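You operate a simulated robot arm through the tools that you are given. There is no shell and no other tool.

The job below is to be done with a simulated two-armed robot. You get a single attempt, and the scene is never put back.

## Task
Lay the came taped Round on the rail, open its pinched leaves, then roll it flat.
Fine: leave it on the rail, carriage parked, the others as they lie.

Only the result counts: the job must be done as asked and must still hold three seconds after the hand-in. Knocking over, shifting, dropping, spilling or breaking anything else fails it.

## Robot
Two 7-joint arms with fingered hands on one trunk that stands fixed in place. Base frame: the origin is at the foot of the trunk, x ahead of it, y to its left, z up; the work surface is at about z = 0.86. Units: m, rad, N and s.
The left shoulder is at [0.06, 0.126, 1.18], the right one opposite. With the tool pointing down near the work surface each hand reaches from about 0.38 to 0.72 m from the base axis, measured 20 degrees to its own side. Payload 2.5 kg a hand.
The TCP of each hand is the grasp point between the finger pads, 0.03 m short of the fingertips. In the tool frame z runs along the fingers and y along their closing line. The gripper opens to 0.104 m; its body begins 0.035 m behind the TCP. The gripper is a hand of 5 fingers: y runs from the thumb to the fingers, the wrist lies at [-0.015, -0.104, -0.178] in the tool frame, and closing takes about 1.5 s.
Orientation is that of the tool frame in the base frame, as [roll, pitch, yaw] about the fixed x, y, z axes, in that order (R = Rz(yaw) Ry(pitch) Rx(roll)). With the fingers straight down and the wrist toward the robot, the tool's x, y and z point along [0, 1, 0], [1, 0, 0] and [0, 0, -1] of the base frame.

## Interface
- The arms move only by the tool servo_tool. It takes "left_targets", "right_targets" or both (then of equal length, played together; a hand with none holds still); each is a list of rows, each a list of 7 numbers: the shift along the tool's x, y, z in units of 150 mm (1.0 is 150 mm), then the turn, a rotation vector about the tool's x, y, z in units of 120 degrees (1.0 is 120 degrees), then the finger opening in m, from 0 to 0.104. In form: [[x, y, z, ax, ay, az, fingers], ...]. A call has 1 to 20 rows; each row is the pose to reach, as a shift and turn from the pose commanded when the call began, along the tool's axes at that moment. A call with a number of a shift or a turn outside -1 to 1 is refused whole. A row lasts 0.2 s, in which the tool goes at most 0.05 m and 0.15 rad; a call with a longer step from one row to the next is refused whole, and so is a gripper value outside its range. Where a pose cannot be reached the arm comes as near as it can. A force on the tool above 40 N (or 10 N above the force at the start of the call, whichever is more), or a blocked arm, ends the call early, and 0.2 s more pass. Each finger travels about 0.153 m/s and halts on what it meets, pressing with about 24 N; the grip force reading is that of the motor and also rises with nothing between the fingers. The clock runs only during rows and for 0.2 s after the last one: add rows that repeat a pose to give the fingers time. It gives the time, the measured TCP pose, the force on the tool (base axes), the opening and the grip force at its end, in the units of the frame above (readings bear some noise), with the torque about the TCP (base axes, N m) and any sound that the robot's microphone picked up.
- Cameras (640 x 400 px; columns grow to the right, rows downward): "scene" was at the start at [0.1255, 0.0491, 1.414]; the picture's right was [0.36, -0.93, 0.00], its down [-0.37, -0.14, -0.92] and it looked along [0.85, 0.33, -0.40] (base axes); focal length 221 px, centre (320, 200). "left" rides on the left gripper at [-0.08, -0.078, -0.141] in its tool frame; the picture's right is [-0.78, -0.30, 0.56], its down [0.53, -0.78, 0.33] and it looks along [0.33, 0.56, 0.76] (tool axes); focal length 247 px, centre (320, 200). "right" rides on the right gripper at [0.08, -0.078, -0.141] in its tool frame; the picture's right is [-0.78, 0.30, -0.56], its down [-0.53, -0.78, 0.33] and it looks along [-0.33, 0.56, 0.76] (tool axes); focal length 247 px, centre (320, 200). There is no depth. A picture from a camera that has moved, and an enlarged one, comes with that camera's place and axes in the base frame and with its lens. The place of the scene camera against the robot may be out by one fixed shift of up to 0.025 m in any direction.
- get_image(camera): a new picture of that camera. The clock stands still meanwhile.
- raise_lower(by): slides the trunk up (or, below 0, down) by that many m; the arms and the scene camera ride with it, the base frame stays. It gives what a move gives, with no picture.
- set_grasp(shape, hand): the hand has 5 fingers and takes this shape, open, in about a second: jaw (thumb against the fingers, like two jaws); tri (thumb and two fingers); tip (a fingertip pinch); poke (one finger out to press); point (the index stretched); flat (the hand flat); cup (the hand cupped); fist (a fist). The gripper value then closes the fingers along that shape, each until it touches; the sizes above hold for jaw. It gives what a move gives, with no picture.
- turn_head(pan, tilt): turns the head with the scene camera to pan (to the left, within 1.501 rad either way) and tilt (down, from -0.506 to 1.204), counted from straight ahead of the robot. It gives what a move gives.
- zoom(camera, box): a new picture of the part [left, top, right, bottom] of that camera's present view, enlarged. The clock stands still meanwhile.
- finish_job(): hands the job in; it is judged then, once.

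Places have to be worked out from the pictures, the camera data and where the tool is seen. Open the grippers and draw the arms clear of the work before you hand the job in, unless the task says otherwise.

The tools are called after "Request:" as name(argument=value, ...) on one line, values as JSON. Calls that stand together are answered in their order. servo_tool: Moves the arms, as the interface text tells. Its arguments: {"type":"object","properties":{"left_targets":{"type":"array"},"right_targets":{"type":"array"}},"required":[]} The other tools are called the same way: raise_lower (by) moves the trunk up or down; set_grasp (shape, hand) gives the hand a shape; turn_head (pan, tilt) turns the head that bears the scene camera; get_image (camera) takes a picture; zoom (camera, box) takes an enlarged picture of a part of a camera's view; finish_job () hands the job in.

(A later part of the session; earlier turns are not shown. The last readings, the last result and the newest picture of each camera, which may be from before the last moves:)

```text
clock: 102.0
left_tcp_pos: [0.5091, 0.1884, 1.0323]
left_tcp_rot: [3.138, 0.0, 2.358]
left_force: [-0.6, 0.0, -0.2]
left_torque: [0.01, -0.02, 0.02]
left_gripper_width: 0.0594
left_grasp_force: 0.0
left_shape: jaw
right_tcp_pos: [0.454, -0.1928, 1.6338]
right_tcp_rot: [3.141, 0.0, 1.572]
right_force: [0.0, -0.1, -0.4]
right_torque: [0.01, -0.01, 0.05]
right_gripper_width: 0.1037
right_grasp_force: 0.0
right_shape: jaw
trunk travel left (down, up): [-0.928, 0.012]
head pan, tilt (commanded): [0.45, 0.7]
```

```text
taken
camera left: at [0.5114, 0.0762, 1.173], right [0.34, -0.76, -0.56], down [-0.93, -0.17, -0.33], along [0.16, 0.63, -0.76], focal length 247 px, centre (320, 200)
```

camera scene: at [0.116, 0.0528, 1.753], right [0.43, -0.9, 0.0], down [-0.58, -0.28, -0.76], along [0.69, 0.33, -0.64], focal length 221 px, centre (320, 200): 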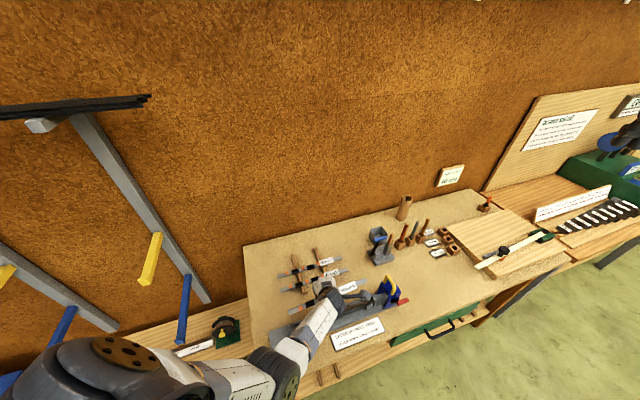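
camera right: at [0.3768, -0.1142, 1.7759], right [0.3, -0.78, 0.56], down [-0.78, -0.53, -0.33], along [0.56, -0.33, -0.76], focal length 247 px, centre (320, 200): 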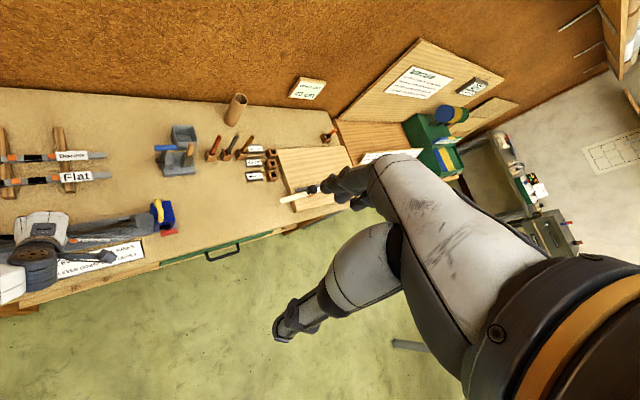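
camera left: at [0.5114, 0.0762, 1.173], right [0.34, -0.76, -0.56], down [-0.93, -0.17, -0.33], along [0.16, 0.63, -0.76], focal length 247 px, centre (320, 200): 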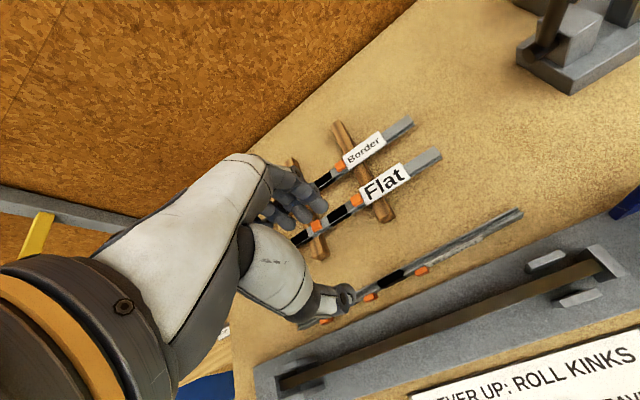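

Good, heading 45° is reached. I lower the trunk 7 cm, bringing tips to about z 0.93.

Request:
raise_lower(by=-0.07)

Request:
get_image(camera="left")

Request:
zoom(camera="left", box=[260, 170, 420, 330])

```text
clock: 103.1
left_tcp_pos: [0.5093, 0.1875, 0.962]
left_tcp_rot: [3.139, 0.0, 2.357]
left_force: [0.2, 0.1, 0.2]
left_torque: [0.01, 0.02, 0.0]
left_gripper_width: 0.0597
left_grasp_force: 0.2
left_shape: jaw
right_tcp_pos: [0.4529, -0.1929, 1.5649]
right_tcp_rot: [3.141, 0.001, 1.571]
right_force: [0.1, -1.5, 1.0]
right_torque: [0.01, 0.01, -0.03]
right_gripper_width: 0.1039
right_grasp_force: 0.1
right_shape: jaw
trunk travel left (down, up): [-0.858, 0.082]
head pan, tilt (commanded): [0.45, 0.7]
```

```text
taken
camera left: at [0.5113, 0.0762, 1.103], right [0.34, -0.76, -0.56], down [-0.93, -0.17, -0.33], along [0.16, 0.63, -0.76], focal length 247 px, centre (320, 200)
```

left: 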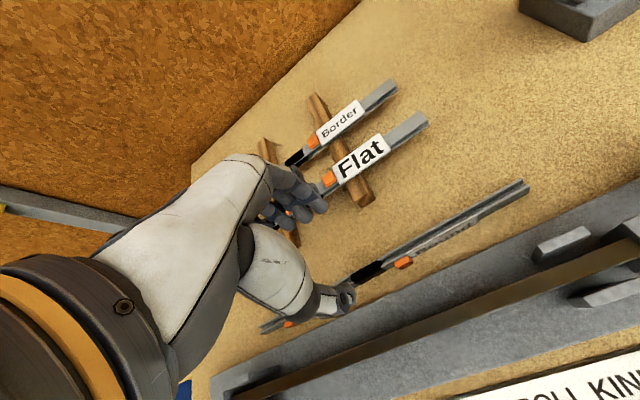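

```text
2.50 times, centred on (340, 250) of left
camera zoom: at [0.5113, 0.0762, 1.103], right [0.34, -0.76, -0.56], down [-0.93, -0.17, -0.33], along [0.16, 0.63, -0.76], focal length 617 px, centre (270, 75)
```

zoom: 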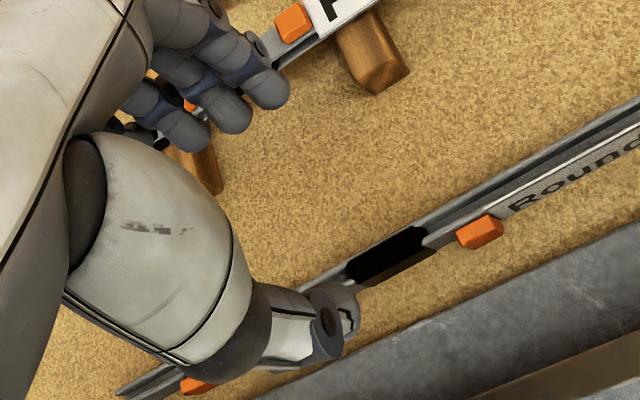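

By kinematics the thumb's inner face is 1 cm short of the came. I narrow to 0.04, shift so the thumb sits ≈5 mm before the came's face, and lower to TCP z ≈ 0.92 first.

Request:
servo_tool(left_targets=[[0, -0.031, 0.0, 0, 0, 0, 0.05], [0, -0.031, 0.06, 0, 0, 0, 0.04], [0, -0.031, 0.13, 0, 0, 0, 0.04], [0, -0.031, 0.2, 0, 0, 0, 0.04], [0, -0.031, 0.267, 0, 0, 0, 0.04], [0, -0.031, 0.267, 0, 0, 0, 0.04]])

Request:
zoom(camera="left", box=[260, 170, 460, 330])

Request:
zoom(camera="scene", box=[280, 230, 420, 340])

```text
clock: 104.5
left_tcp_pos: [0.5064, 0.1842, 0.9226]
left_tcp_rot: [3.138, -0.002, 2.358]
left_force: [-0.5, -0.9, -0.3]
left_torque: [-0.01, 0.0, 0.02]
left_gripper_width: 0.0406
left_grasp_force: 0.0
left_shape: jaw
right_tcp_pos: [0.4537, -0.1933, 1.5641]
right_tcp_rot: [-3.14, 0.0, 1.57]
right_force: [-0.6, -0.1, 0.2]
right_torque: [0.02, 0.0, -0.01]
right_gripper_width: 0.1036
right_grasp_force: 0.0
right_shape: jaw
trunk travel left (down, up): [-0.858, 0.082]
head pan, tilt (commanded): [0.45, 0.7]
```

```text
2.50 times, centred on (360, 250) of left
camera zoom: at [0.5081, 0.0736, 1.0631], right [0.34, -0.76, -0.56], down [-0.93, -0.17, -0.33], along [0.16, 0.63, -0.76], focal length 617 px, centre (220, 75)
```

zoom: 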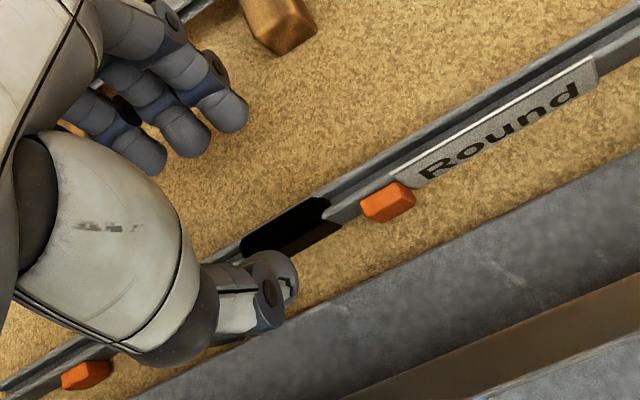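

```text
3.64 times, centred on (350, 285) of scene
camera zoom: at [0.1157, 0.0525, 1.6711], right [0.43, -0.9, 0.0], down [-0.58, -0.28, -0.77], along [0.69, 0.33, -0.64], focal length 803 px, centre (211, -109)
```

zoom: 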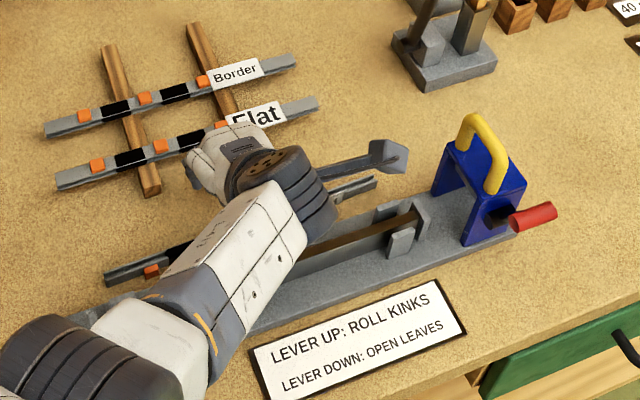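

The thumb tip is between the came and the base edge. I lower 1.5 cm with the trunk.

Request:
raise_lower(by=-0.015)

Request:
zoom(camera="left", box=[260, 170, 460, 330])

```text
clock: 105.2
left_tcp_pos: [0.5059, 0.1843, 0.9078]
left_tcp_rot: [3.137, 0.0, 2.359]
left_force: [0.0, 0.5, -0.2]
left_torque: [0.0, 0.0, 0.04]
left_gripper_width: 0.0406
left_grasp_force: 0.0
left_shape: jaw
right_tcp_pos: [0.4535, -0.1937, 1.5487]
right_tcp_rot: [-3.141, 0.001, 1.571]
right_force: [0.5, -1.4, -0.2]
right_torque: [0.02, 0.02, 0.04]
right_gripper_width: 0.1038
right_grasp_force: 0.0
right_shape: jaw
trunk travel left (down, up): [-0.843, 0.097]
head pan, tilt (commanded): [0.45, 0.7]
```

```text
2.50 times, centred on (360, 250) of left
camera zoom: at [0.5081, 0.0738, 1.0481], right [0.34, -0.76, -0.56], down [-0.93, -0.17, -0.33], along [0.16, 0.63, -0.76], focal length 617 px, centre (220, 75)
```

zoom: 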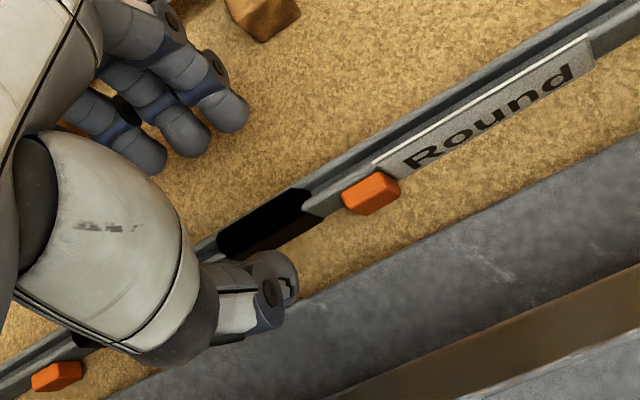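

I lower 5 mm more and then push outward 1.6 cm in 2 mm steps, and look.

Request:
raise_lower(by=-0.005)

Request:
servo_tool(left_targets=[[0, 0.013, 0, 0, 0, 0, 0.04], [0, 0.027, 0, 0, 0, 0, 0.04], [0, 0.04, 0, 0, 0, 0, 0.04], [0, 0.053, 0, 0, 0, 0, 0.04], [0, 0.067, 0, 0, 0, 0, 0.04], [0, 0.08, 0, 0, 0, 0, 0.04], [0, 0.093, 0, 0, 0, 0, 0.04], [0, 0.107, 0, 0, 0, 0, 0.04]])

Request:
zoom(camera="left", box=[260, 170, 460, 330])

Request:
zoom(camera="scene", box=[280, 230, 420, 340])

```text
clock: 105.7
left_tcp_pos: [0.5059, 0.185, 0.9036]
left_tcp_rot: [3.14, -0.001, 2.357]
left_force: [0.4, 0.2, -0.2]
left_torque: [0.0, 0.03, 0.01]
left_gripper_width: 0.0405
left_grasp_force: 0.1
left_shape: jaw
right_tcp_pos: [0.4528, -0.1925, 1.5434]
right_tcp_rot: [3.14, 0.001, 1.57]
right_force: [-0.6, -0.6, 0.0]
right_torque: [-0.03, 0.02, 0.01]
right_gripper_width: 0.1038
right_grasp_force: 0.1
right_shape: jaw
trunk travel left (down, up): [-0.838, 0.102]
head pan, tilt (commanded): [0.45, 0.7]
```

```text
clock: 107.5
left_tcp_pos: [0.5162, 0.1969, 0.9029]
left_tcp_rot: [3.139, -0.001, 2.358]
left_force: [-0.9, -1.0, 0.5]
left_torque: [-0.04, 0.02, 0.01]
left_gripper_width: 0.0411
left_grasp_force: 0.0
left_shape: jaw
right_tcp_pos: [0.4532, -0.1928, 1.5442]
right_tcp_rot: [3.141, 0.001, 1.57]
right_force: [-0.8, -0.1, -0.2]
right_torque: [-0.03, -0.01, -0.03]
right_gripper_width: 0.1037
right_grasp_force: 0.0
right_shape: jaw
trunk travel left (down, up): [-0.838, 0.102]
head pan, tilt (commanded): [0.45, 0.7]
```

```text
2.50 times, centred on (360, 250) of left
camera zoom: at [0.5192, 0.0854, 1.0431], right [0.34, -0.76, -0.56], down [-0.93, -0.17, -0.33], along [0.16, 0.63, -0.76], focal length 617 px, centre (220, 75)
```

zoom: 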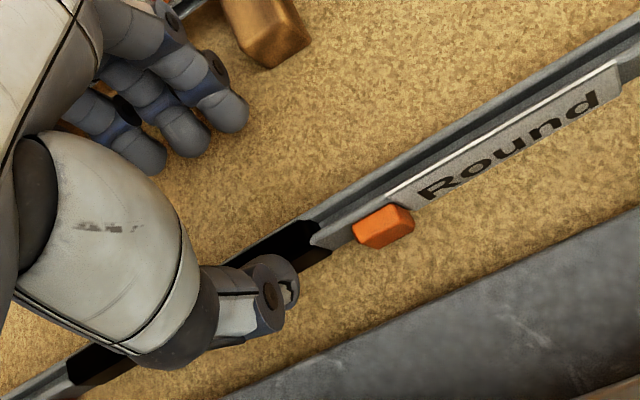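

```text
3.64 times, centred on (350, 285) of scene
camera zoom: at [0.1157, 0.0525, 1.6511], right [0.43, -0.9, 0.0], down [-0.58, -0.28, -0.77], along [0.69, 0.33, -0.64], focal length 803 px, centre (211, -109)
```

zoom: 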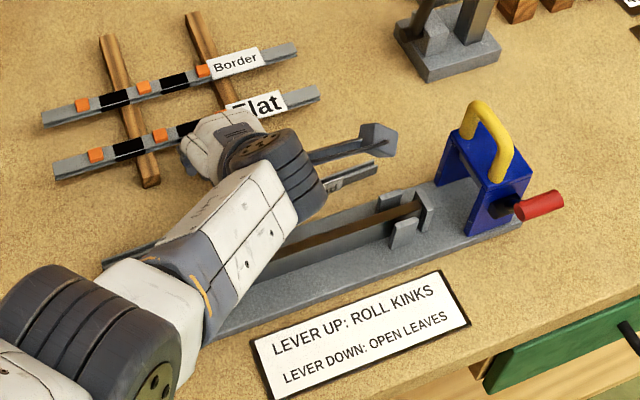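

The came slid along rather than tipping. I probe the table height with the fingertips to calibrate: trunk down in 4 mm steps, reading force.

Request:
raise_lower(by=-0.004)

Request:
raise_lower(by=-0.004)

```text
clock: 108.0
left_tcp_pos: [0.5164, 0.1965, 0.9007]
left_tcp_rot: [3.139, -0.002, 2.359]
left_force: [-0.9, -1.7, 1.2]
left_torque: [0.0, 0.03, -0.02]
left_gripper_width: 0.0412
left_grasp_force: 0.0
left_shape: jaw
right_tcp_pos: [0.4528, -0.1943, 1.5397]
right_tcp_rot: [-3.141, 0.0, 1.571]
right_force: [0.4, -0.4, -0.3]
right_torque: [0.0, -0.03, -0.02]
right_gripper_width: 0.1037
right_grasp_force: 0.1
right_shape: jaw
trunk travel left (down, up): [-0.834, 0.106]
head pan, tilt (commanded): [0.45, 0.7]
```

```text
clock: 108.5
left_tcp_pos: [0.5178, 0.1954, 0.8942]
left_tcp_rot: [3.139, 0.001, 2.358]
left_force: [-1.2, -1.3, 0.7]
left_torque: [-0.03, 0.01, 0.0]
left_gripper_width: 0.041
left_grasp_force: 0.0
left_shape: jaw
right_tcp_pos: [0.4515, -0.1934, 1.5368]
right_tcp_rot: [3.141, 0.0, 1.57]
right_force: [1.0, -0.3, 0.0]
right_torque: [0.0, 0.01, 0.02]
right_gripper_width: 0.1038
right_grasp_force: 0.1
right_shape: jaw
trunk travel left (down, up): [-0.83, 0.11]
head pan, tilt (commanded): [0.45, 0.7]
```

Tips are 3 cm below the TCP (no table contact yet at 0.894), so bar top ≈ 0.905–0.91. A slow push slides the came; a brisk jab at its top edge should tip it. I raise 4.5 cm, close the fingers, and place the hand between bar and came with heading 34° (finger row parallel to the came).

Request:
raise_lower(by=0.045)

Request:
servo_tool(left_targets=[[-0.006, -0.058, 0, 0, 0, 0.015, 0.02], [-0.012, -0.116, 0, 0, 0, 0.03, 0.004], [-0.018, -0.174, 0, 0, 0, 0.045, 0.004], [-0.025, -0.232, 0, 0, 0, 0.06, 0.004], [-0.031, -0.29, 0, 0, 0, 0.075, 0.004], [-0.037, -0.349, 0, 0, 0, 0.0893, 0.004], [-0.037, -0.349, 0, 0, 0, 0.0893, 0.004]])

Request:
get_image(camera="left")

Request:
zoom(camera="left", box=[270, 190, 470, 350])

```text
clock: 109.4
left_tcp_pos: [0.5181, 0.1965, 0.9408]
left_tcp_rot: [3.141, 0.0, 2.358]
left_force: [0.3, 0.8, -0.3]
left_torque: [0.0, 0.04, 0.03]
left_gripper_width: 0.0404
left_grasp_force: 0.1
left_shape: jaw
right_tcp_pos: [0.4536, -0.1929, 1.5805]
right_tcp_rot: [-3.14, -0.001, 1.571]
right_force: [-0.4, -0.2, 0.9]
right_torque: [-0.05, -0.02, 0.02]
right_gripper_width: 0.1038
right_grasp_force: 0.1
right_shape: jaw
trunk travel left (down, up): [-0.875, 0.065]
head pan, tilt (commanded): [0.45, 0.7]
```

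```text
clock: 111.0
left_tcp_pos: [0.4872, 0.1596, 0.9406]
left_tcp_rot: [3.134, -0.004, 2.173]
left_force: [0.4, 0.3, -0.4]
left_torque: [-0.01, 0.02, 0.0]
left_gripper_width: 0.0041
left_grasp_force: 0.0
left_shape: jaw
right_tcp_pos: [0.4539, -0.1927, 1.5824]
right_tcp_rot: [3.141, 0.0, 1.571]
right_force: [0.1, -0.4, -0.4]
right_torque: [0.02, 0.04, 0.02]
right_gripper_width: 0.1036
right_grasp_force: 0.0
right_shape: jaw
trunk travel left (down, up): [-0.875, 0.065]
head pan, tilt (commanded): [0.45, 0.7]
```

```text
taken
camera left: at [0.4675, 0.049, 1.0808], right [0.2, -0.8, -0.56], down [-0.94, 0.0, -0.34], along [0.27, 0.59, -0.76], focal length 247 px, centre (320, 200)
```

left: 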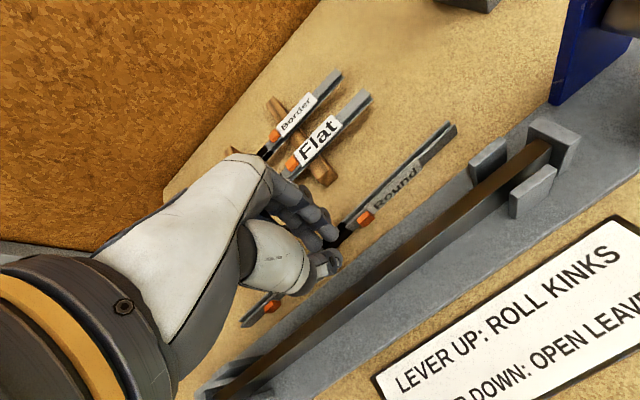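

```text
2.50 times, centred on (370, 270) of left
camera zoom: at [0.4675, 0.049, 1.0808], right [0.2, -0.8, -0.56], down [-0.94, 0.0, -0.34], along [0.27, 0.59, -0.76], focal length 617 px, centre (195, 25)
```

zoom: 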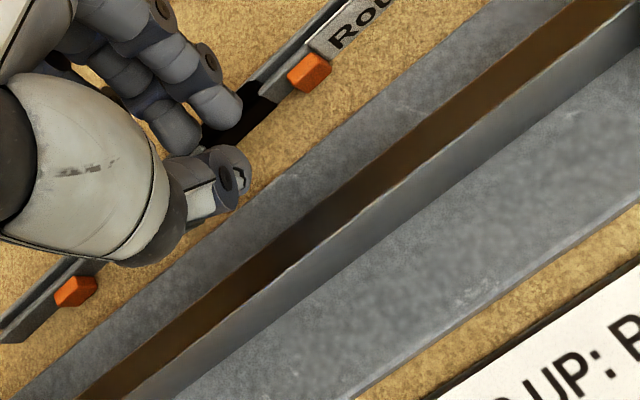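

The came is still standing (centre n·p ≈ 0.482). From the picture the closed hand is only ±14 mm thick, so it fits between bar and came. I lower it there with tips at z ≈ 0.8725, just below the came's top edge.

Request:
servo_tool(left_targets=[[0.003, -0.034, 0, 0, 0, 0, 0.004], [0.006, -0.068, 0, 0, 0, 0, 0.004], [0.006, -0.068, 0.08, 0, 0, 0, 0.004], [0.006, -0.068, 0.16, 0, 0, 0, 0.004], [0.006, -0.068, 0.22, 0, 0, 0, 0.004], [0.006, -0.068, 0.253, 0, 0, 0, 0.004], [0.006, -0.068, 0.253, 0, 0, 0, 0.004]])

Request:
zoom(camera="left", box=[270, 190, 470, 350])

```text
clock: 112.6
left_tcp_pos: [0.4803, 0.1514, 0.9046]
left_tcp_rot: [3.131, 0.004, 2.172]
left_force: [13.3, 12.2, 14.6]
left_torque: [-0.29, 0.34, -0.03]
left_gripper_width: 0.0023
left_grasp_force: 0.0
left_shape: jaw
right_tcp_pos: [0.4547, -0.1921, 1.5812]
right_tcp_rot: [3.141, 0.0, 1.571]
right_force: [-0.2, -0.1, -0.5]
right_torque: [0.01, 0.01, -0.01]
right_gripper_width: 0.1037
right_grasp_force: 0.0
right_shape: jaw
trunk travel left (down, up): [-0.875, 0.065]
head pan, tilt (commanded): [0.45, 0.7]
```

```text
2.50 times, centred on (370, 270) of left
camera zoom: at [0.4596, 0.0427, 1.0438], right [0.2, -0.81, -0.56], down [-0.94, 0.0, -0.34], along [0.28, 0.59, -0.76], focal length 617 px, centre (195, 25)
```

zoom: 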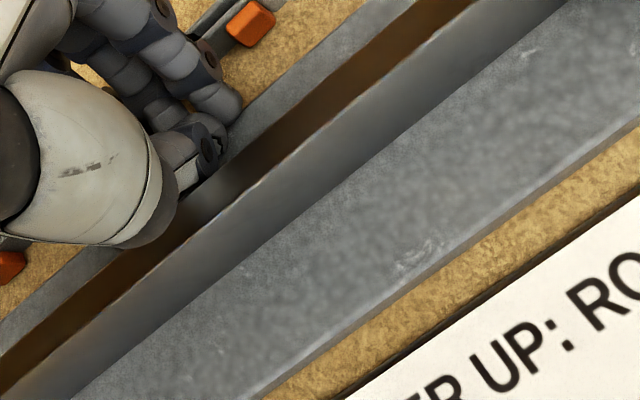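

The thumb's thicker part touches the bar there, so I move 9 mm outward to free it and then make one brisk 4 cm outward stroke to tip the came over.

Request:
servo_tool(left_targets=[[0.006, 0.03, 0, 0, 0, 0, 0.004], [0.011, 0.059, 0, 0, 0, 0, 0.004], [0.011, 0.059, 0, 0, 0, 0, 0.004], [0.0594, 0.321, 0, 0, 0, 0, 0.004], [0.0594, 0.321, 0, 0, 0, 0, 0.004]])

Request:
get_image(camera="left")

Request:
zoom(camera="scene", box=[280, 230, 420, 340])

```text
clock: 113.8
left_tcp_pos: [0.4966, 0.1853, 0.9028]
left_tcp_rot: [3.139, -0.002, 2.174]
left_force: [-1.7, -0.2, 6.4]
left_torque: [0.07, 0.03, 0.04]
left_gripper_width: 0.0042
left_grasp_force: 0.1
left_shape: jaw
left hand out of reach, approached as far as the arm can: row 4, 5
right_tcp_pos: [0.4513, -0.1941, 1.5819]
right_tcp_rot: [3.141, -0.003, 1.571]
right_force: [0.0, -0.2, 0.2]
right_torque: [0.01, -0.02, 0.02]
right_gripper_width: 0.1037
right_grasp_force: 0.0
right_shape: jaw
trunk travel left (down, up): [-0.875, 0.065]
head pan, tilt (commanded): [0.45, 0.7]
```

```text
taken
camera left: at [0.4789, 0.0747, 1.0431], right [0.2, -0.81, -0.56], down [-0.94, 0.0, -0.33], along [0.27, 0.59, -0.76], focal length 247 px, centre (320, 200)
```

left: 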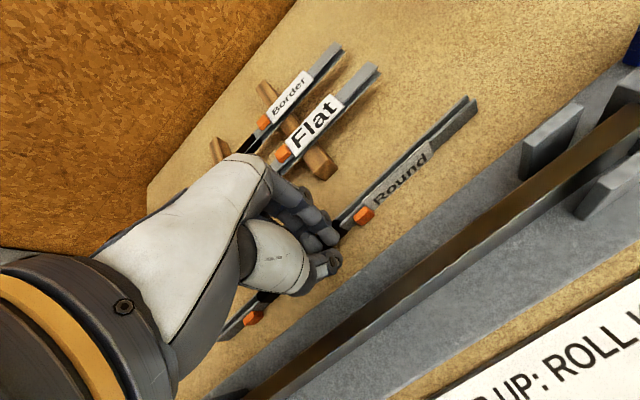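

```text
3.64 times, centred on (350, 285) of scene
camera zoom: at [0.1135, 0.0514, 1.6881], right [0.44, -0.9, 0.0], down [-0.58, -0.28, -0.77], along [0.69, 0.33, -0.64], focal length 803 px, centre (211, -109)
```

zoom: 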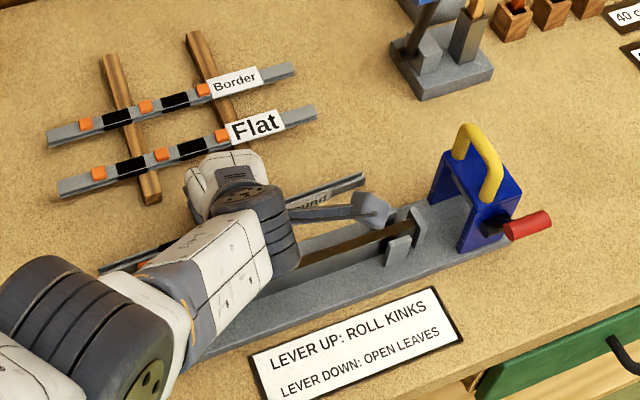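

I look closely whether the came leaned or the fingers ride on top of it.

Request:
zoom(camera="left", box=[320, 80, 500, 240])

Request:
zoom(camera="scene", box=[290, 265, 370, 320])

Request:
zoom(camera="left", box=[200, 190, 360, 350])

```text
2.50 times, centred on (410, 160) of left
camera zoom: at [0.4789, 0.0747, 1.0431], right [0.2, -0.81, -0.56], down [-0.94, 0.0, -0.33], along [0.27, 0.59, -0.76], focal length 617 px, centre (95, 300)
```

zoom: 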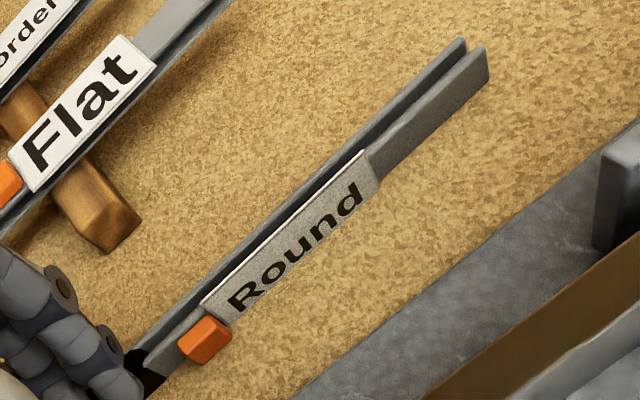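

```text
7.27 times, centred on (330, 292) of scene
camera zoom: at [0.1135, 0.0514, 1.6881], right [0.44, -0.9, 0.0], down [-0.58, -0.28, -0.77], along [0.69, 0.33, -0.64], focal length 1607 px, centre (247, -473)
```

zoom: 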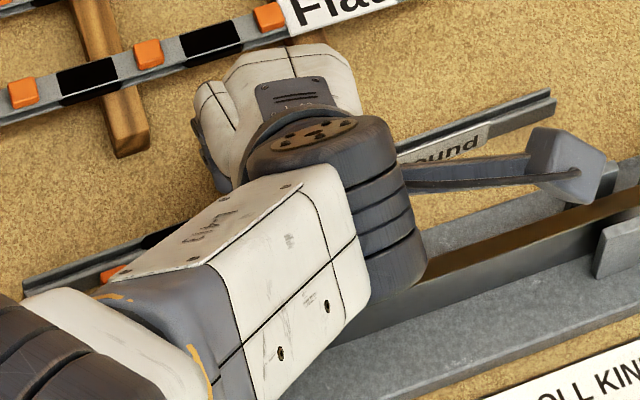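

```text
2.50 times, centred on (280, 270) of left
camera zoom: at [0.4789, 0.0747, 1.0431], right [0.2, -0.81, -0.56], down [-0.94, 0.0, -0.33], along [0.27, 0.59, -0.76], focal length 617 px, centre (420, 25)
```

zoom: 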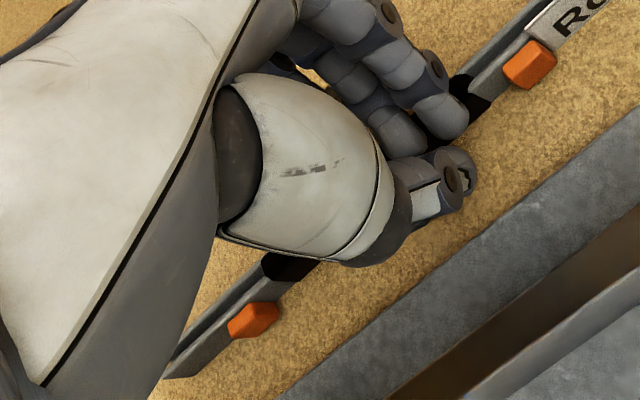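

The came is still upright with the fingertips resting on its top edge. I'll try rolling it over: unload, re-stage the arm (hand up, trunk down) so it has reach outward, then press lightly on the far half of the top edge and drag outward.

Request:
servo_tool(left_targets=[[0, 0, -0.1, 0, 0, 0, 0.004], [0, 0, -0.2, 0, 0, 0, 0.004], [0.005, 0.027, -0.3, 0, 0, 0, 0.004], [0.005, 0.027, -0.3, 0, 0, 0, 0.004]])

Request:
raise_lower(by=-0.04)

Request:
zoom(camera="left", box=[200, 100, 480, 340])

```text
clock: 114.8
left_tcp_pos: [0.5018, 0.1874, 0.9487]
left_tcp_rot: [3.139, -0.002, 2.171]
left_force: [0.5, 0.7, 0.1]
left_torque: [0.01, 0.03, -0.02]
left_gripper_width: 0.0037
left_grasp_force: 0.0
left_shape: jaw
right_tcp_pos: [0.4529, -0.1945, 1.582]
right_tcp_rot: [3.142, 0.0, 1.57]
right_force: [-0.3, -0.4, 0.0]
right_torque: [-0.03, 0.01, 0.03]
right_gripper_width: 0.1036
right_grasp_force: 0.0
right_shape: jaw
trunk travel left (down, up): [-0.875, 0.065]
head pan, tilt (commanded): [0.45, 0.7]
```

```text
clock: 115.7
left_tcp_pos: [0.5026, 0.1873, 0.9095]
left_tcp_rot: [3.139, 0.0, 2.172]
left_force: [-0.9, 0.1, 0.3]
left_torque: [0.01, -0.04, -0.02]
left_gripper_width: 0.0039
left_grasp_force: 0.1
left_shape: jaw
right_tcp_pos: [0.4536, -0.1939, 1.5412]
right_tcp_rot: [3.141, 0.0, 1.57]
right_force: [0.6, -0.4, -0.6]
right_torque: [0.02, -0.01, 0.01]
right_gripper_width: 0.104
right_grasp_force: 0.0
right_shape: jaw
trunk travel left (down, up): [-0.835, 0.105]
head pan, tilt (commanded): [0.45, 0.7]
```

```text
1.67 times, centred on (340, 220) of left
camera zoom: at [0.4834, 0.0777, 1.0488], right [0.2, -0.81, -0.56], down [-0.94, 0.0, -0.33], along [0.27, 0.59, -0.76], focal length 412 px, centre (287, 167)
```

zoom: 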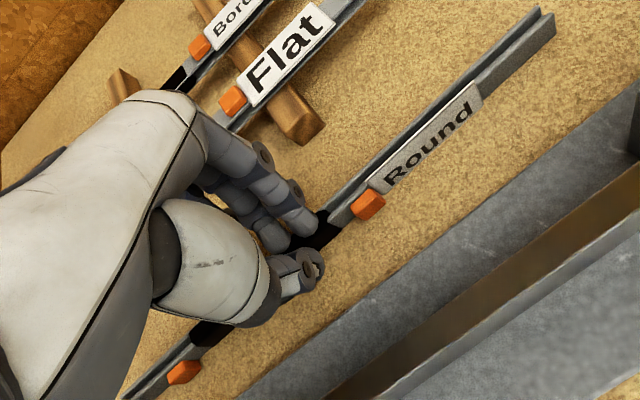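

Fingertips are just above the far half of the came's top. I press ~2–3 mm down with the trunk and then drag outward 2.4 cm.

Request:
raise_lower(by=-0.004)

Request:
servo_tool(left_targets=[[0.004, 0.02, 0, 0, 0, 0, 0.004], [0.0073, 0.039, 0, 0, 0, 0, 0.004], [0.0145, 0.079, 0, 0, 0, 0, 0.004], [0.022, 0.118, 0, 0, 0, 0, 0.004], [0.029, 0.157, 0, 0, 0, 0, 0.004]])

Request:
zoom(camera="left", box=[200, 100, 480, 340])

```text
clock: 116.2
left_tcp_pos: [0.5027, 0.1884, 0.9066]
left_tcp_rot: [3.134, 0.002, 2.172]
left_force: [0.6, 1.5, 7.2]
left_torque: [0.07, -0.08, 0.05]
left_gripper_width: 0.0042
left_grasp_force: 0.1
left_shape: jaw
right_tcp_pos: [0.4524, -0.1934, 1.538]
right_tcp_rot: [3.141, 0.0, 1.57]
right_force: [-0.5, -0.1, -0.5]
right_torque: [-0.01, 0.02, -0.02]
right_gripper_width: 0.104
right_grasp_force: 0.0
right_shape: jaw
trunk travel left (down, up): [-0.831, 0.109]
head pan, tilt (commanded): [0.45, 0.7]
```

```text
clock: 117.4
left_tcp_pos: [0.5185, 0.2054, 0.9035]
left_tcp_rot: [3.141, -0.002, 2.171]
left_force: [0.3, 1.2, 0.3]
left_torque: [0.0, -0.01, 0.04]
left_gripper_width: 0.004
left_grasp_force: 0.1
left_shape: jaw
right_tcp_pos: [0.4524, -0.1941, 1.5372]
right_tcp_rot: [3.14, -0.001, 1.571]
right_force: [0.1, -0.2, -0.7]
right_torque: [-0.05, 0.0, 0.01]
right_gripper_width: 0.1036
right_grasp_force: 0.1
right_shape: jaw
trunk travel left (down, up): [-0.831, 0.109]
head pan, tilt (commanded): [0.45, 0.7]
```

```text
1.67 times, centred on (340, 220) of left
camera zoom: at [0.5001, 0.0949, 1.0441], right [0.19, -0.81, -0.56], down [-0.94, 0.0, -0.33], along [0.27, 0.59, -0.76], focal length 412 px, centre (287, 167)
```

zoom: 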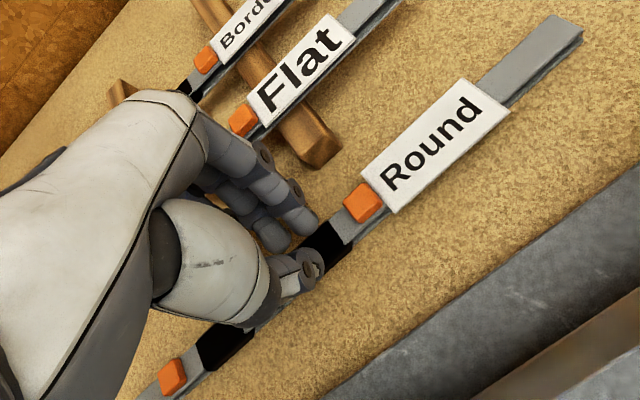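

It worked: the came is now lying flat on the table, label up. I lift the hand straight up and check everything.

Request:
raise_lower(by=0.06)

Request:
get_image(camera="left")

Request:
zoom(camera="left", box=[380, 40, 580, 220])

Request:
zoom(camera="left", box=[230, 200, 430, 380])

Request:
zoom(camera="scene", box=[270, 210, 430, 340])

```text
clock: 118.4
left_tcp_pos: [0.5195, 0.2053, 0.9643]
left_tcp_rot: [3.14, -0.004, 2.173]
left_force: [0.8, -0.6, -0.4]
left_torque: [0.0, -0.03, -0.05]
left_gripper_width: 0.0039
left_grasp_force: 0.0
left_shape: jaw
right_tcp_pos: [0.4541, -0.1929, 1.5972]
right_tcp_rot: [-3.141, -0.001, 1.571]
right_force: [0.6, 0.4, 0.8]
right_torque: [0.01, 0.0, -0.01]
right_gripper_width: 0.1036
right_grasp_force: 0.1
right_shape: jaw
trunk travel left (down, up): [-0.891, 0.049]
head pan, tilt (commanded): [0.45, 0.7]
```

```text
taken
camera left: at [0.5006, 0.0947, 1.1048], right [0.2, -0.81, -0.56], down [-0.94, 0.0, -0.33], along [0.27, 0.59, -0.76], focal length 247 px, centre (320, 200)
```

left: 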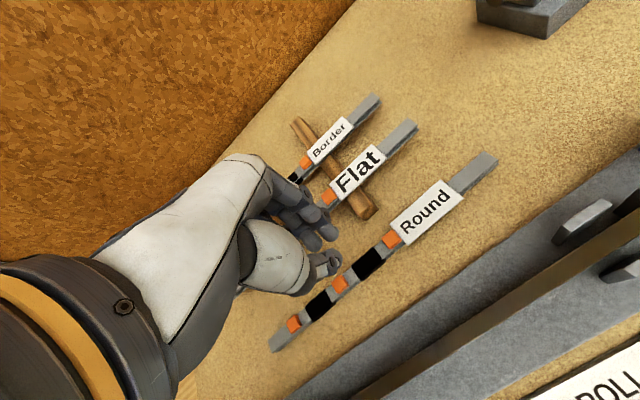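

```text
2.22 times, centred on (480, 130) of left
camera zoom: at [0.5006, 0.0947, 1.1048], right [0.2, -0.81, -0.56], down [-0.94, 0.0, -0.33], along [0.27, 0.59, -0.76], focal length 549 px, centre (-36, 356)
```

zoom: 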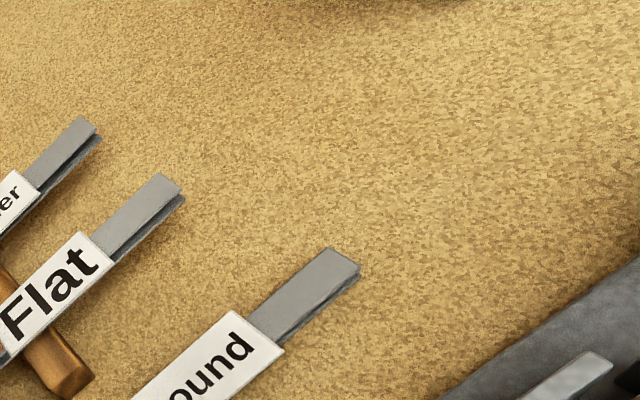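

```text
2.22 times, centred on (330, 290) of left
camera zoom: at [0.5006, 0.0947, 1.1048], right [0.2, -0.81, -0.56], down [-0.94, 0.0, -0.33], along [0.27, 0.59, -0.76], focal length 549 px, centre (298, 0)
```

zoom: 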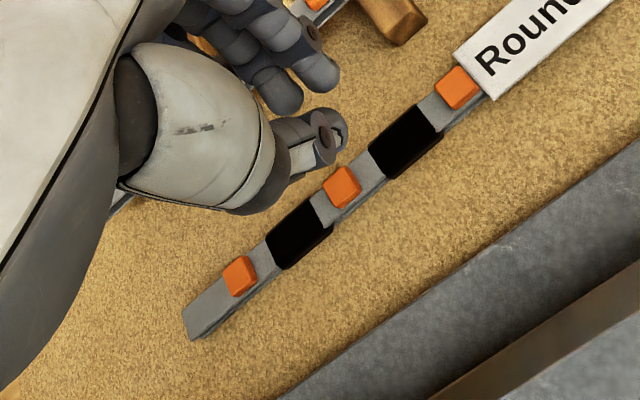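

```text
3.08 times, centred on (350, 275) of scene
camera zoom: at [0.1159, 0.0525, 1.7041], right [0.43, -0.9, 0.0], down [-0.58, -0.28, -0.76], along [0.69, 0.33, -0.64], focal length 680 px, centre (228, -31)
```

zoom: 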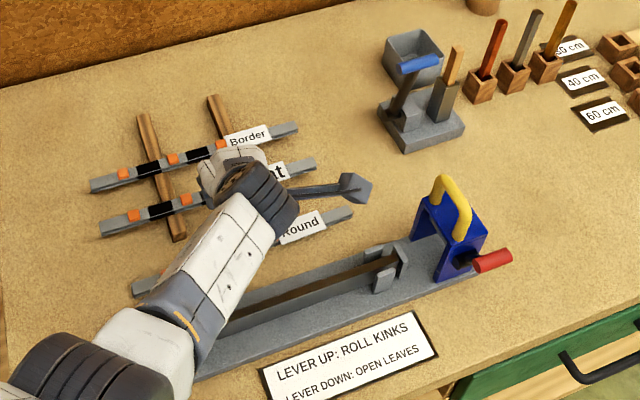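

Came measured flat: COM ≈ (0.520,0.199), heading −43.7°, n·p ≈ 0.509, top z ≈ 0.872. For a low re-grip I position the left hand over its centre with the finger row parallel to it (yaw 2.187) and the jaw at 0.035.

Request:
servo_tool(left_targets=[[-0.012, -0.01, 0, 0, 0, -0.002, 0.035], [-0.024, -0.02, 0, 0, 0, -0.004, 0.035], [-0.036, -0.031, 0, 0, 0, -0.0067, 0.035], [-0.036, -0.031, 0, 0, 0, -0.0067, 0.035]])

Request:
raise_lower(by=-0.05)

Request:
zoom(camera="left", box=[230, 150, 430, 350])

Request:
zoom(camera="scene", box=[290, 230, 400, 330])

```text
clock: 119.4
left_tcp_pos: [0.5188, 0.1973, 0.965]
left_tcp_rot: [3.14, -0.002, 2.185]
left_force: [1.3, 0.0, -0.4]
left_torque: [0.03, 0.0, 0.01]
left_gripper_width: 0.0349
left_grasp_force: 0.1
left_shape: jaw
right_tcp_pos: [0.4543, -0.1929, 1.5967]
right_tcp_rot: [-3.141, 0.001, 1.572]
right_force: [0.5, -0.2, -0.5]
right_torque: [0.01, -0.04, 0.0]
right_gripper_width: 0.1038
right_grasp_force: 0.0
right_shape: jaw
trunk travel left (down, up): [-0.891, 0.049]
head pan, tilt (commanded): [0.45, 0.7]
```

```text
clock: 120.3
left_tcp_pos: [0.5192, 0.1982, 0.915]
left_tcp_rot: [3.141, 0.0, 2.185]
left_force: [0.0, -1.3, -0.2]
left_torque: [0.0, 0.0, -0.01]
left_gripper_width: 0.0349
left_grasp_force: 0.0
left_shape: jaw
right_tcp_pos: [0.4531, -0.1949, 1.5482]
right_tcp_rot: [3.14, 0.0, 1.571]
right_force: [0.5, 0.5, -0.1]
right_torque: [-0.02, 0.02, 0.0]
right_gripper_width: 0.1037
right_grasp_force: 0.1
right_shape: jaw
trunk travel left (down, up): [-0.841, 0.099]
head pan, tilt (commanded): [0.45, 0.7]
```

```text
2.00 times, centred on (330, 250) of left
camera zoom: at [0.5013, 0.0874, 1.0548], right [0.21, -0.8, -0.56], down [-0.94, -0.01, -0.33], along [0.26, 0.59, -0.76], focal length 494 px, centre (300, 100)
```

zoom: 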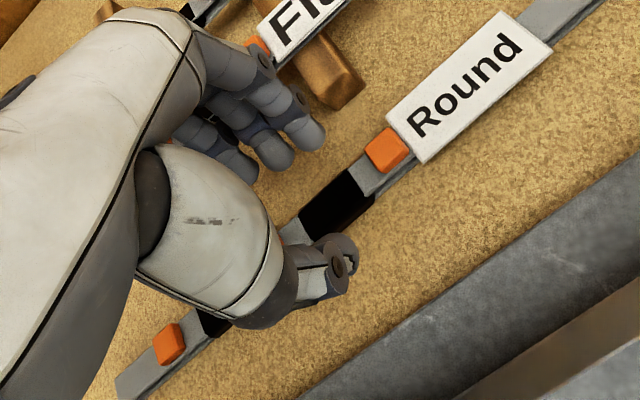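

```text
4.00 times, centred on (345, 280) of scene
camera zoom: at [0.1157, 0.0526, 1.654], right [0.43, -0.9, 0.0], down [-0.58, -0.28, -0.77], along [0.69, 0.33, -0.64], focal length 884 px, centre (220, -120)
```

zoom: 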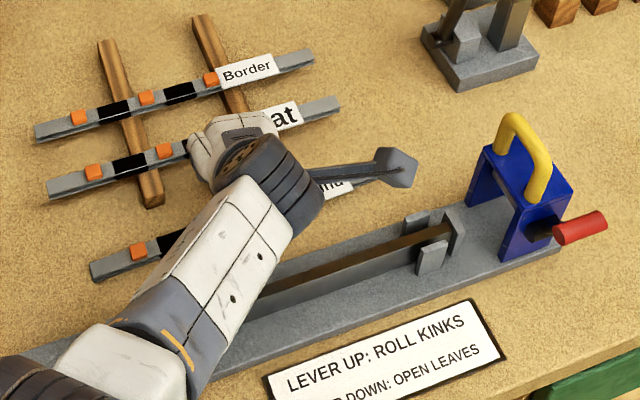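

Thumb is on the near side and fingers on the far side. I lower 2.2 cm (tips ≈ z 0.863) and check force.

Request:
raise_lower(by=-0.022)

Request:
zoom(camera="left", box=[230, 150, 430, 350])

```text
clock: 121.0
left_tcp_pos: [0.5186, 0.1982, 0.8932]
left_tcp_rot: [3.141, -0.001, 2.185]
left_force: [-0.4, -0.3, 0.6]
left_torque: [0.02, 0.04, -0.02]
left_gripper_width: 0.0345
left_grasp_force: 0.0
left_shape: jaw
right_tcp_pos: [0.4528, -0.1923, 1.5258]
right_tcp_rot: [3.141, -0.001, 1.571]
right_force: [0.1, -0.3, 0.3]
right_torque: [-0.04, -0.01, 0.02]
right_gripper_width: 0.1037
right_grasp_force: 0.0
right_shape: jaw
trunk travel left (down, up): [-0.819, 0.121]
head pan, tilt (commanded): [0.45, 0.7]
```

```text
2.00 times, centred on (330, 250) of left
camera zoom: at [0.5012, 0.0875, 1.0328], right [0.21, -0.8, -0.56], down [-0.94, -0.01, -0.33], along [0.26, 0.59, -0.76], focal length 494 px, centre (300, 100)
```

zoom: 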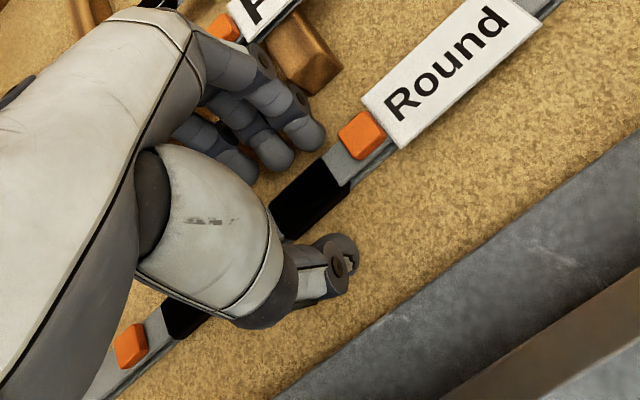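

No contact yet. I go 2.5 mm lower and close the fingers gradually.

Request:
raise_lower(by=-0.0025)

Request:
servo_tool(left_targets=[[0, 0, 0, 0, 0, 0, 0.03], [0, 0, 0, 0, 0, 0, 0.025], [0, 0, 0, 0, 0, 0, 0.02], [0, 0, 0, 0, 0, 0, 0.016], [0, 0, 0, 0, 0, 0, 0.012], [0, 0, 0, 0, 0, 0, 0.008], [0, 0, 0, 0, 0, 0, 0.006], [0, 0, 0, 0, 0, 0, 0.006]])

Request:
zoom(camera="left", box=[230, 150, 430, 350])

Request:
get_image(camera="left")

```text
clock: 121.5
left_tcp_pos: [0.5196, 0.198, 0.8913]
left_tcp_rot: [3.137, 0.0, 2.185]
left_force: [-0.3, -0.4, 4.6]
left_torque: [-0.09, 0.12, 0.02]
left_gripper_width: 0.0353
left_grasp_force: 0.0
left_shape: jaw
right_tcp_pos: [0.453, -0.1939, 1.5229]
right_tcp_rot: [-3.139, 0.0, 1.569]
right_force: [-0.8, -0.2, 0.3]
right_torque: [-0.01, 0.01, 0.01]
right_gripper_width: 0.1037
right_grasp_force: 0.1
right_shape: jaw
trunk travel left (down, up): [-0.816, 0.124]
head pan, tilt (commanded): [0.45, 0.7]
```

```text
clock: 123.3
left_tcp_pos: [0.5196, 0.1965, 0.8911]
left_tcp_rot: [3.138, 0.001, 2.185]
left_force: [1.2, -0.2, 4.4]
left_torque: [-0.02, -0.1, -0.04]
left_gripper_width: 0.0154
left_grasp_force: 23.7
left_shape: jaw
right_tcp_pos: [0.4537, -0.1932, 1.5233]
right_tcp_rot: [-3.14, 0.0, 1.571]
right_force: [0.0, -0.3, -0.7]
right_torque: [0.01, -0.05, -0.03]
right_gripper_width: 0.1037
right_grasp_force: 0.0
right_shape: jaw
trunk travel left (down, up): [-0.816, 0.124]
head pan, tilt (commanded): [0.45, 0.7]
```

```text
2.00 times, centred on (330, 250) of left
camera zoom: at [0.5013, 0.0874, 1.0306], right [0.21, -0.8, -0.56], down [-0.94, -0.01, -0.33], along [0.26, 0.6, -0.76], focal length 494 px, centre (300, 100)
```

zoom: 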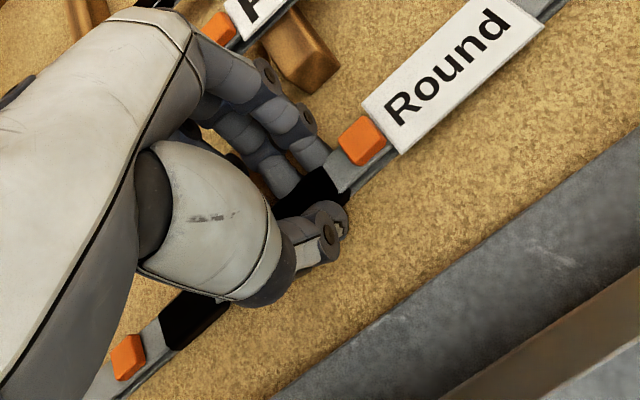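

```text
taken
camera left: at [0.5013, 0.0874, 1.0306], right [0.21, -0.8, -0.56], down [-0.94, -0.01, -0.33], along [0.26, 0.6, -0.76], focal length 247 px, centre (320, 200)
```

left: 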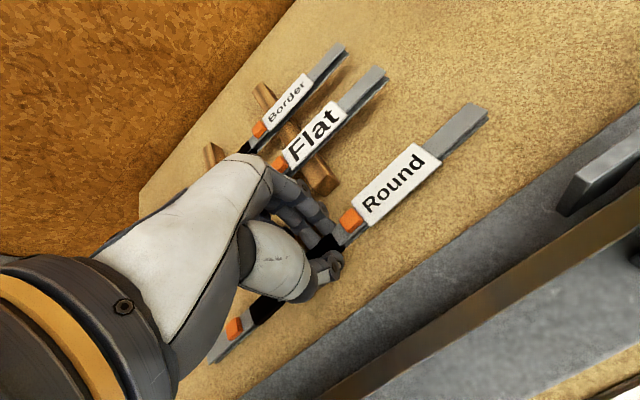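

Table contact at TCP 0.891 (so tips are 31 mm below the TCP), and the came is gripped at 23.7 N with a 15.4 mm opening. I lift gently 3 cm with the trunk.

Request:
raise_lower(by=0.03)

Request:
get_image(camera="left")

Request:
zoom(camera="scene", box=[290, 230, 400, 330])

```text
clock: 124.1
left_tcp_pos: [0.5199, 0.198, 0.9194]
left_tcp_rot: [3.138, -0.002, 2.186]
left_force: [0.2, 0.5, -1.5]
left_torque: [-0.01, -0.03, 0.03]
left_gripper_width: 0.0153
left_grasp_force: 23.7
left_shape: jaw
right_tcp_pos: [0.4529, -0.1931, 1.5523]
right_tcp_rot: [-3.141, -0.001, 1.572]
right_force: [-0.5, 0.3, -0.5]
right_torque: [0.01, -0.03, 0.01]
right_gripper_width: 0.1039
right_grasp_force: 0.0
right_shape: jaw
trunk travel left (down, up): [-0.846, 0.094]
head pan, tilt (commanded): [0.45, 0.7]
```

```text
taken
camera left: at [0.5015, 0.0875, 1.0598], right [0.21, -0.8, -0.56], down [-0.94, -0.01, -0.33], along [0.26, 0.59, -0.76], focal length 247 px, centre (320, 200)
```

left: 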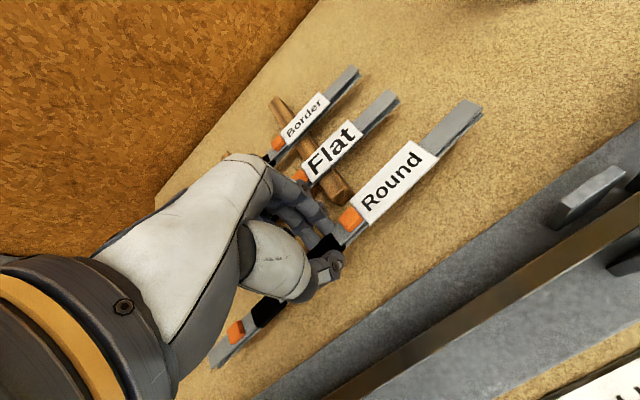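

```text
4.00 times, centred on (345, 280) of scene
camera zoom: at [0.1163, 0.0526, 1.6595], right [0.43, -0.9, 0.0], down [-0.58, -0.28, -0.76], along [0.69, 0.33, -0.64], focal length 884 px, centre (220, -120)
```

zoom: 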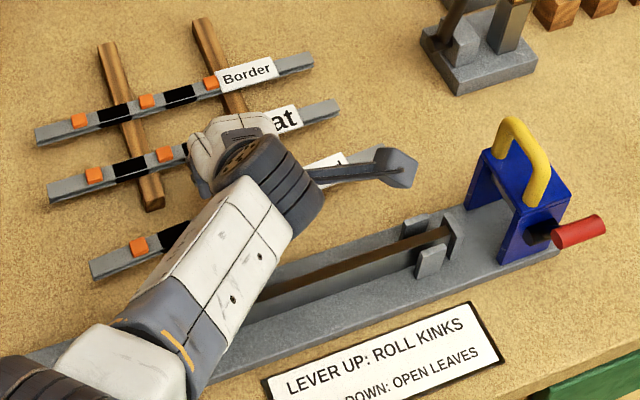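

Held and apparently level. I zoom to measure its pose in the hand accurately.

Request:
zoom(camera="left", box=[330, 80, 510, 240])

Request:
zoom(camera="left", box=[190, 280, 310, 400])

```text
2.50 times, centred on (420, 160) of left
camera zoom: at [0.5015, 0.0875, 1.0598], right [0.21, -0.8, -0.56], down [-0.94, -0.01, -0.33], along [0.26, 0.59, -0.76], focal length 617 px, centre (70, 300)
```

zoom: 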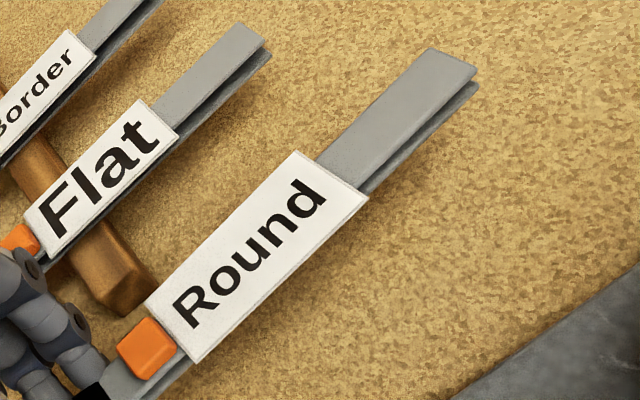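

```text
3.33 times, centred on (250, 340) of left
camera zoom: at [0.5015, 0.0875, 1.0598], right [0.21, -0.8, -0.56], down [-0.94, -0.01, -0.33], along [0.26, 0.59, -0.76], focal length 823 px, centre (553, -267)
```

zoom: 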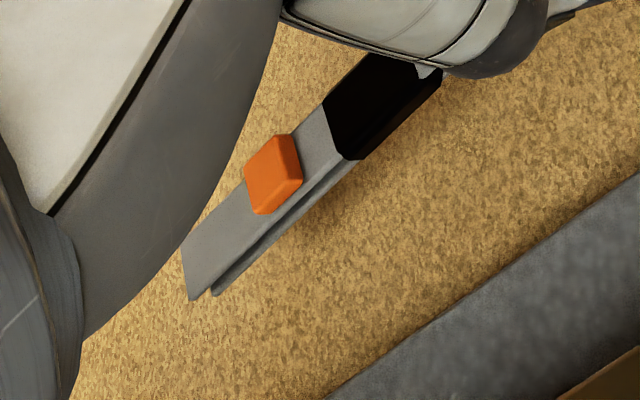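

Came is level in the grip: centre at tool (0.003,−0.003), bottom flush with the tips (31 mm below TCP), yaw offset 13.9°. For the rail I need yaw ≈ 2.112 and TCP ≈ (0.459,0.137), resting at TCP z ≈ 0.938. I raise the trunk to the top and move to a midpoint behind the rail.

Request:
raise_lower(by=0.094)

Request:
servo_tool(left_targets=[[-0.007, -0.043, 0.04, 0, 0, 0.0044, 0.006], [-0.015, -0.086, 0.08, 0, 0, 0.0088, 0.006], [-0.022, -0.129, 0.12, 0, 0, 0.0132, 0.006], [-0.029, -0.172, 0.161, 0, 0, 0.0177, 0.006], [-0.036, -0.215, 0.202, 0, 0, 0.022, 0.006], [-0.044, -0.258, 0.242, 0, 0, 0.0265, 0.006], [-0.051, -0.301, 0.283, 0, 0, 0.031, 0.006], [-0.058, -0.344, 0.323, 0, 0, 0.0353, 0.006], [-0.058, -0.344, 0.323, 0, 0, 0.0353, 0.006]])

Request:
get_image(camera="left")

```text
clock: 125.3
left_tcp_pos: [0.518, 0.1979, 1.0129]
left_tcp_rot: [3.139, -0.004, 2.185]
left_force: [-0.1, -0.2, -2.2]
left_torque: [-0.02, -0.03, -0.02]
left_gripper_width: 0.0152
left_grasp_force: 23.9
left_shape: jaw
right_tcp_pos: [0.4538, -0.193, 1.646]
right_tcp_rot: [3.139, 0.0, 1.572]
right_force: [-0.4, 0.4, 0.3]
right_torque: [0.01, -0.04, -0.01]
right_gripper_width: 0.1037
right_grasp_force: 0.0
right_shape: jaw
trunk travel left (down, up): [-0.94, 0.0]
head pan, tilt (commanded): [0.45, 0.7]
```

```text
clock: 127.3
left_tcp_pos: [0.4834, 0.1591, 0.9648]
left_tcp_rot: [3.14, 0.0, 2.109]
left_force: [0.5, 0.5, -2.3]
left_torque: [-0.01, 0.01, -0.04]
left_gripper_width: 0.0151
left_grasp_force: 24.0
left_shape: jaw
right_tcp_pos: [0.4535, -0.193, 1.6461]
right_tcp_rot: [3.141, 0.0, 1.57]
right_force: [0.1, -0.6, -0.5]
right_torque: [0.01, -0.02, 0.0]
right_gripper_width: 0.1038
right_grasp_force: 0.1
right_shape: jaw
trunk travel left (down, up): [-0.94, 0.0]
head pan, tilt (commanded): [0.45, 0.7]
```

```text
taken
camera left: at [0.4567, 0.0514, 1.1051], right [0.15, -0.82, -0.56], down [-0.94, 0.06, -0.33], along [0.31, 0.57, -0.76], focal length 247 px, centre (320, 200)
```

left: 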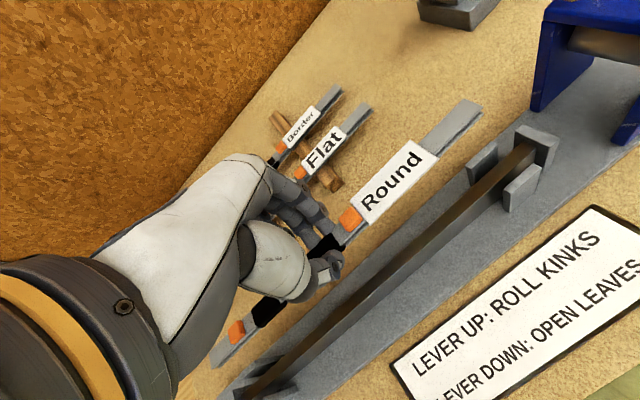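

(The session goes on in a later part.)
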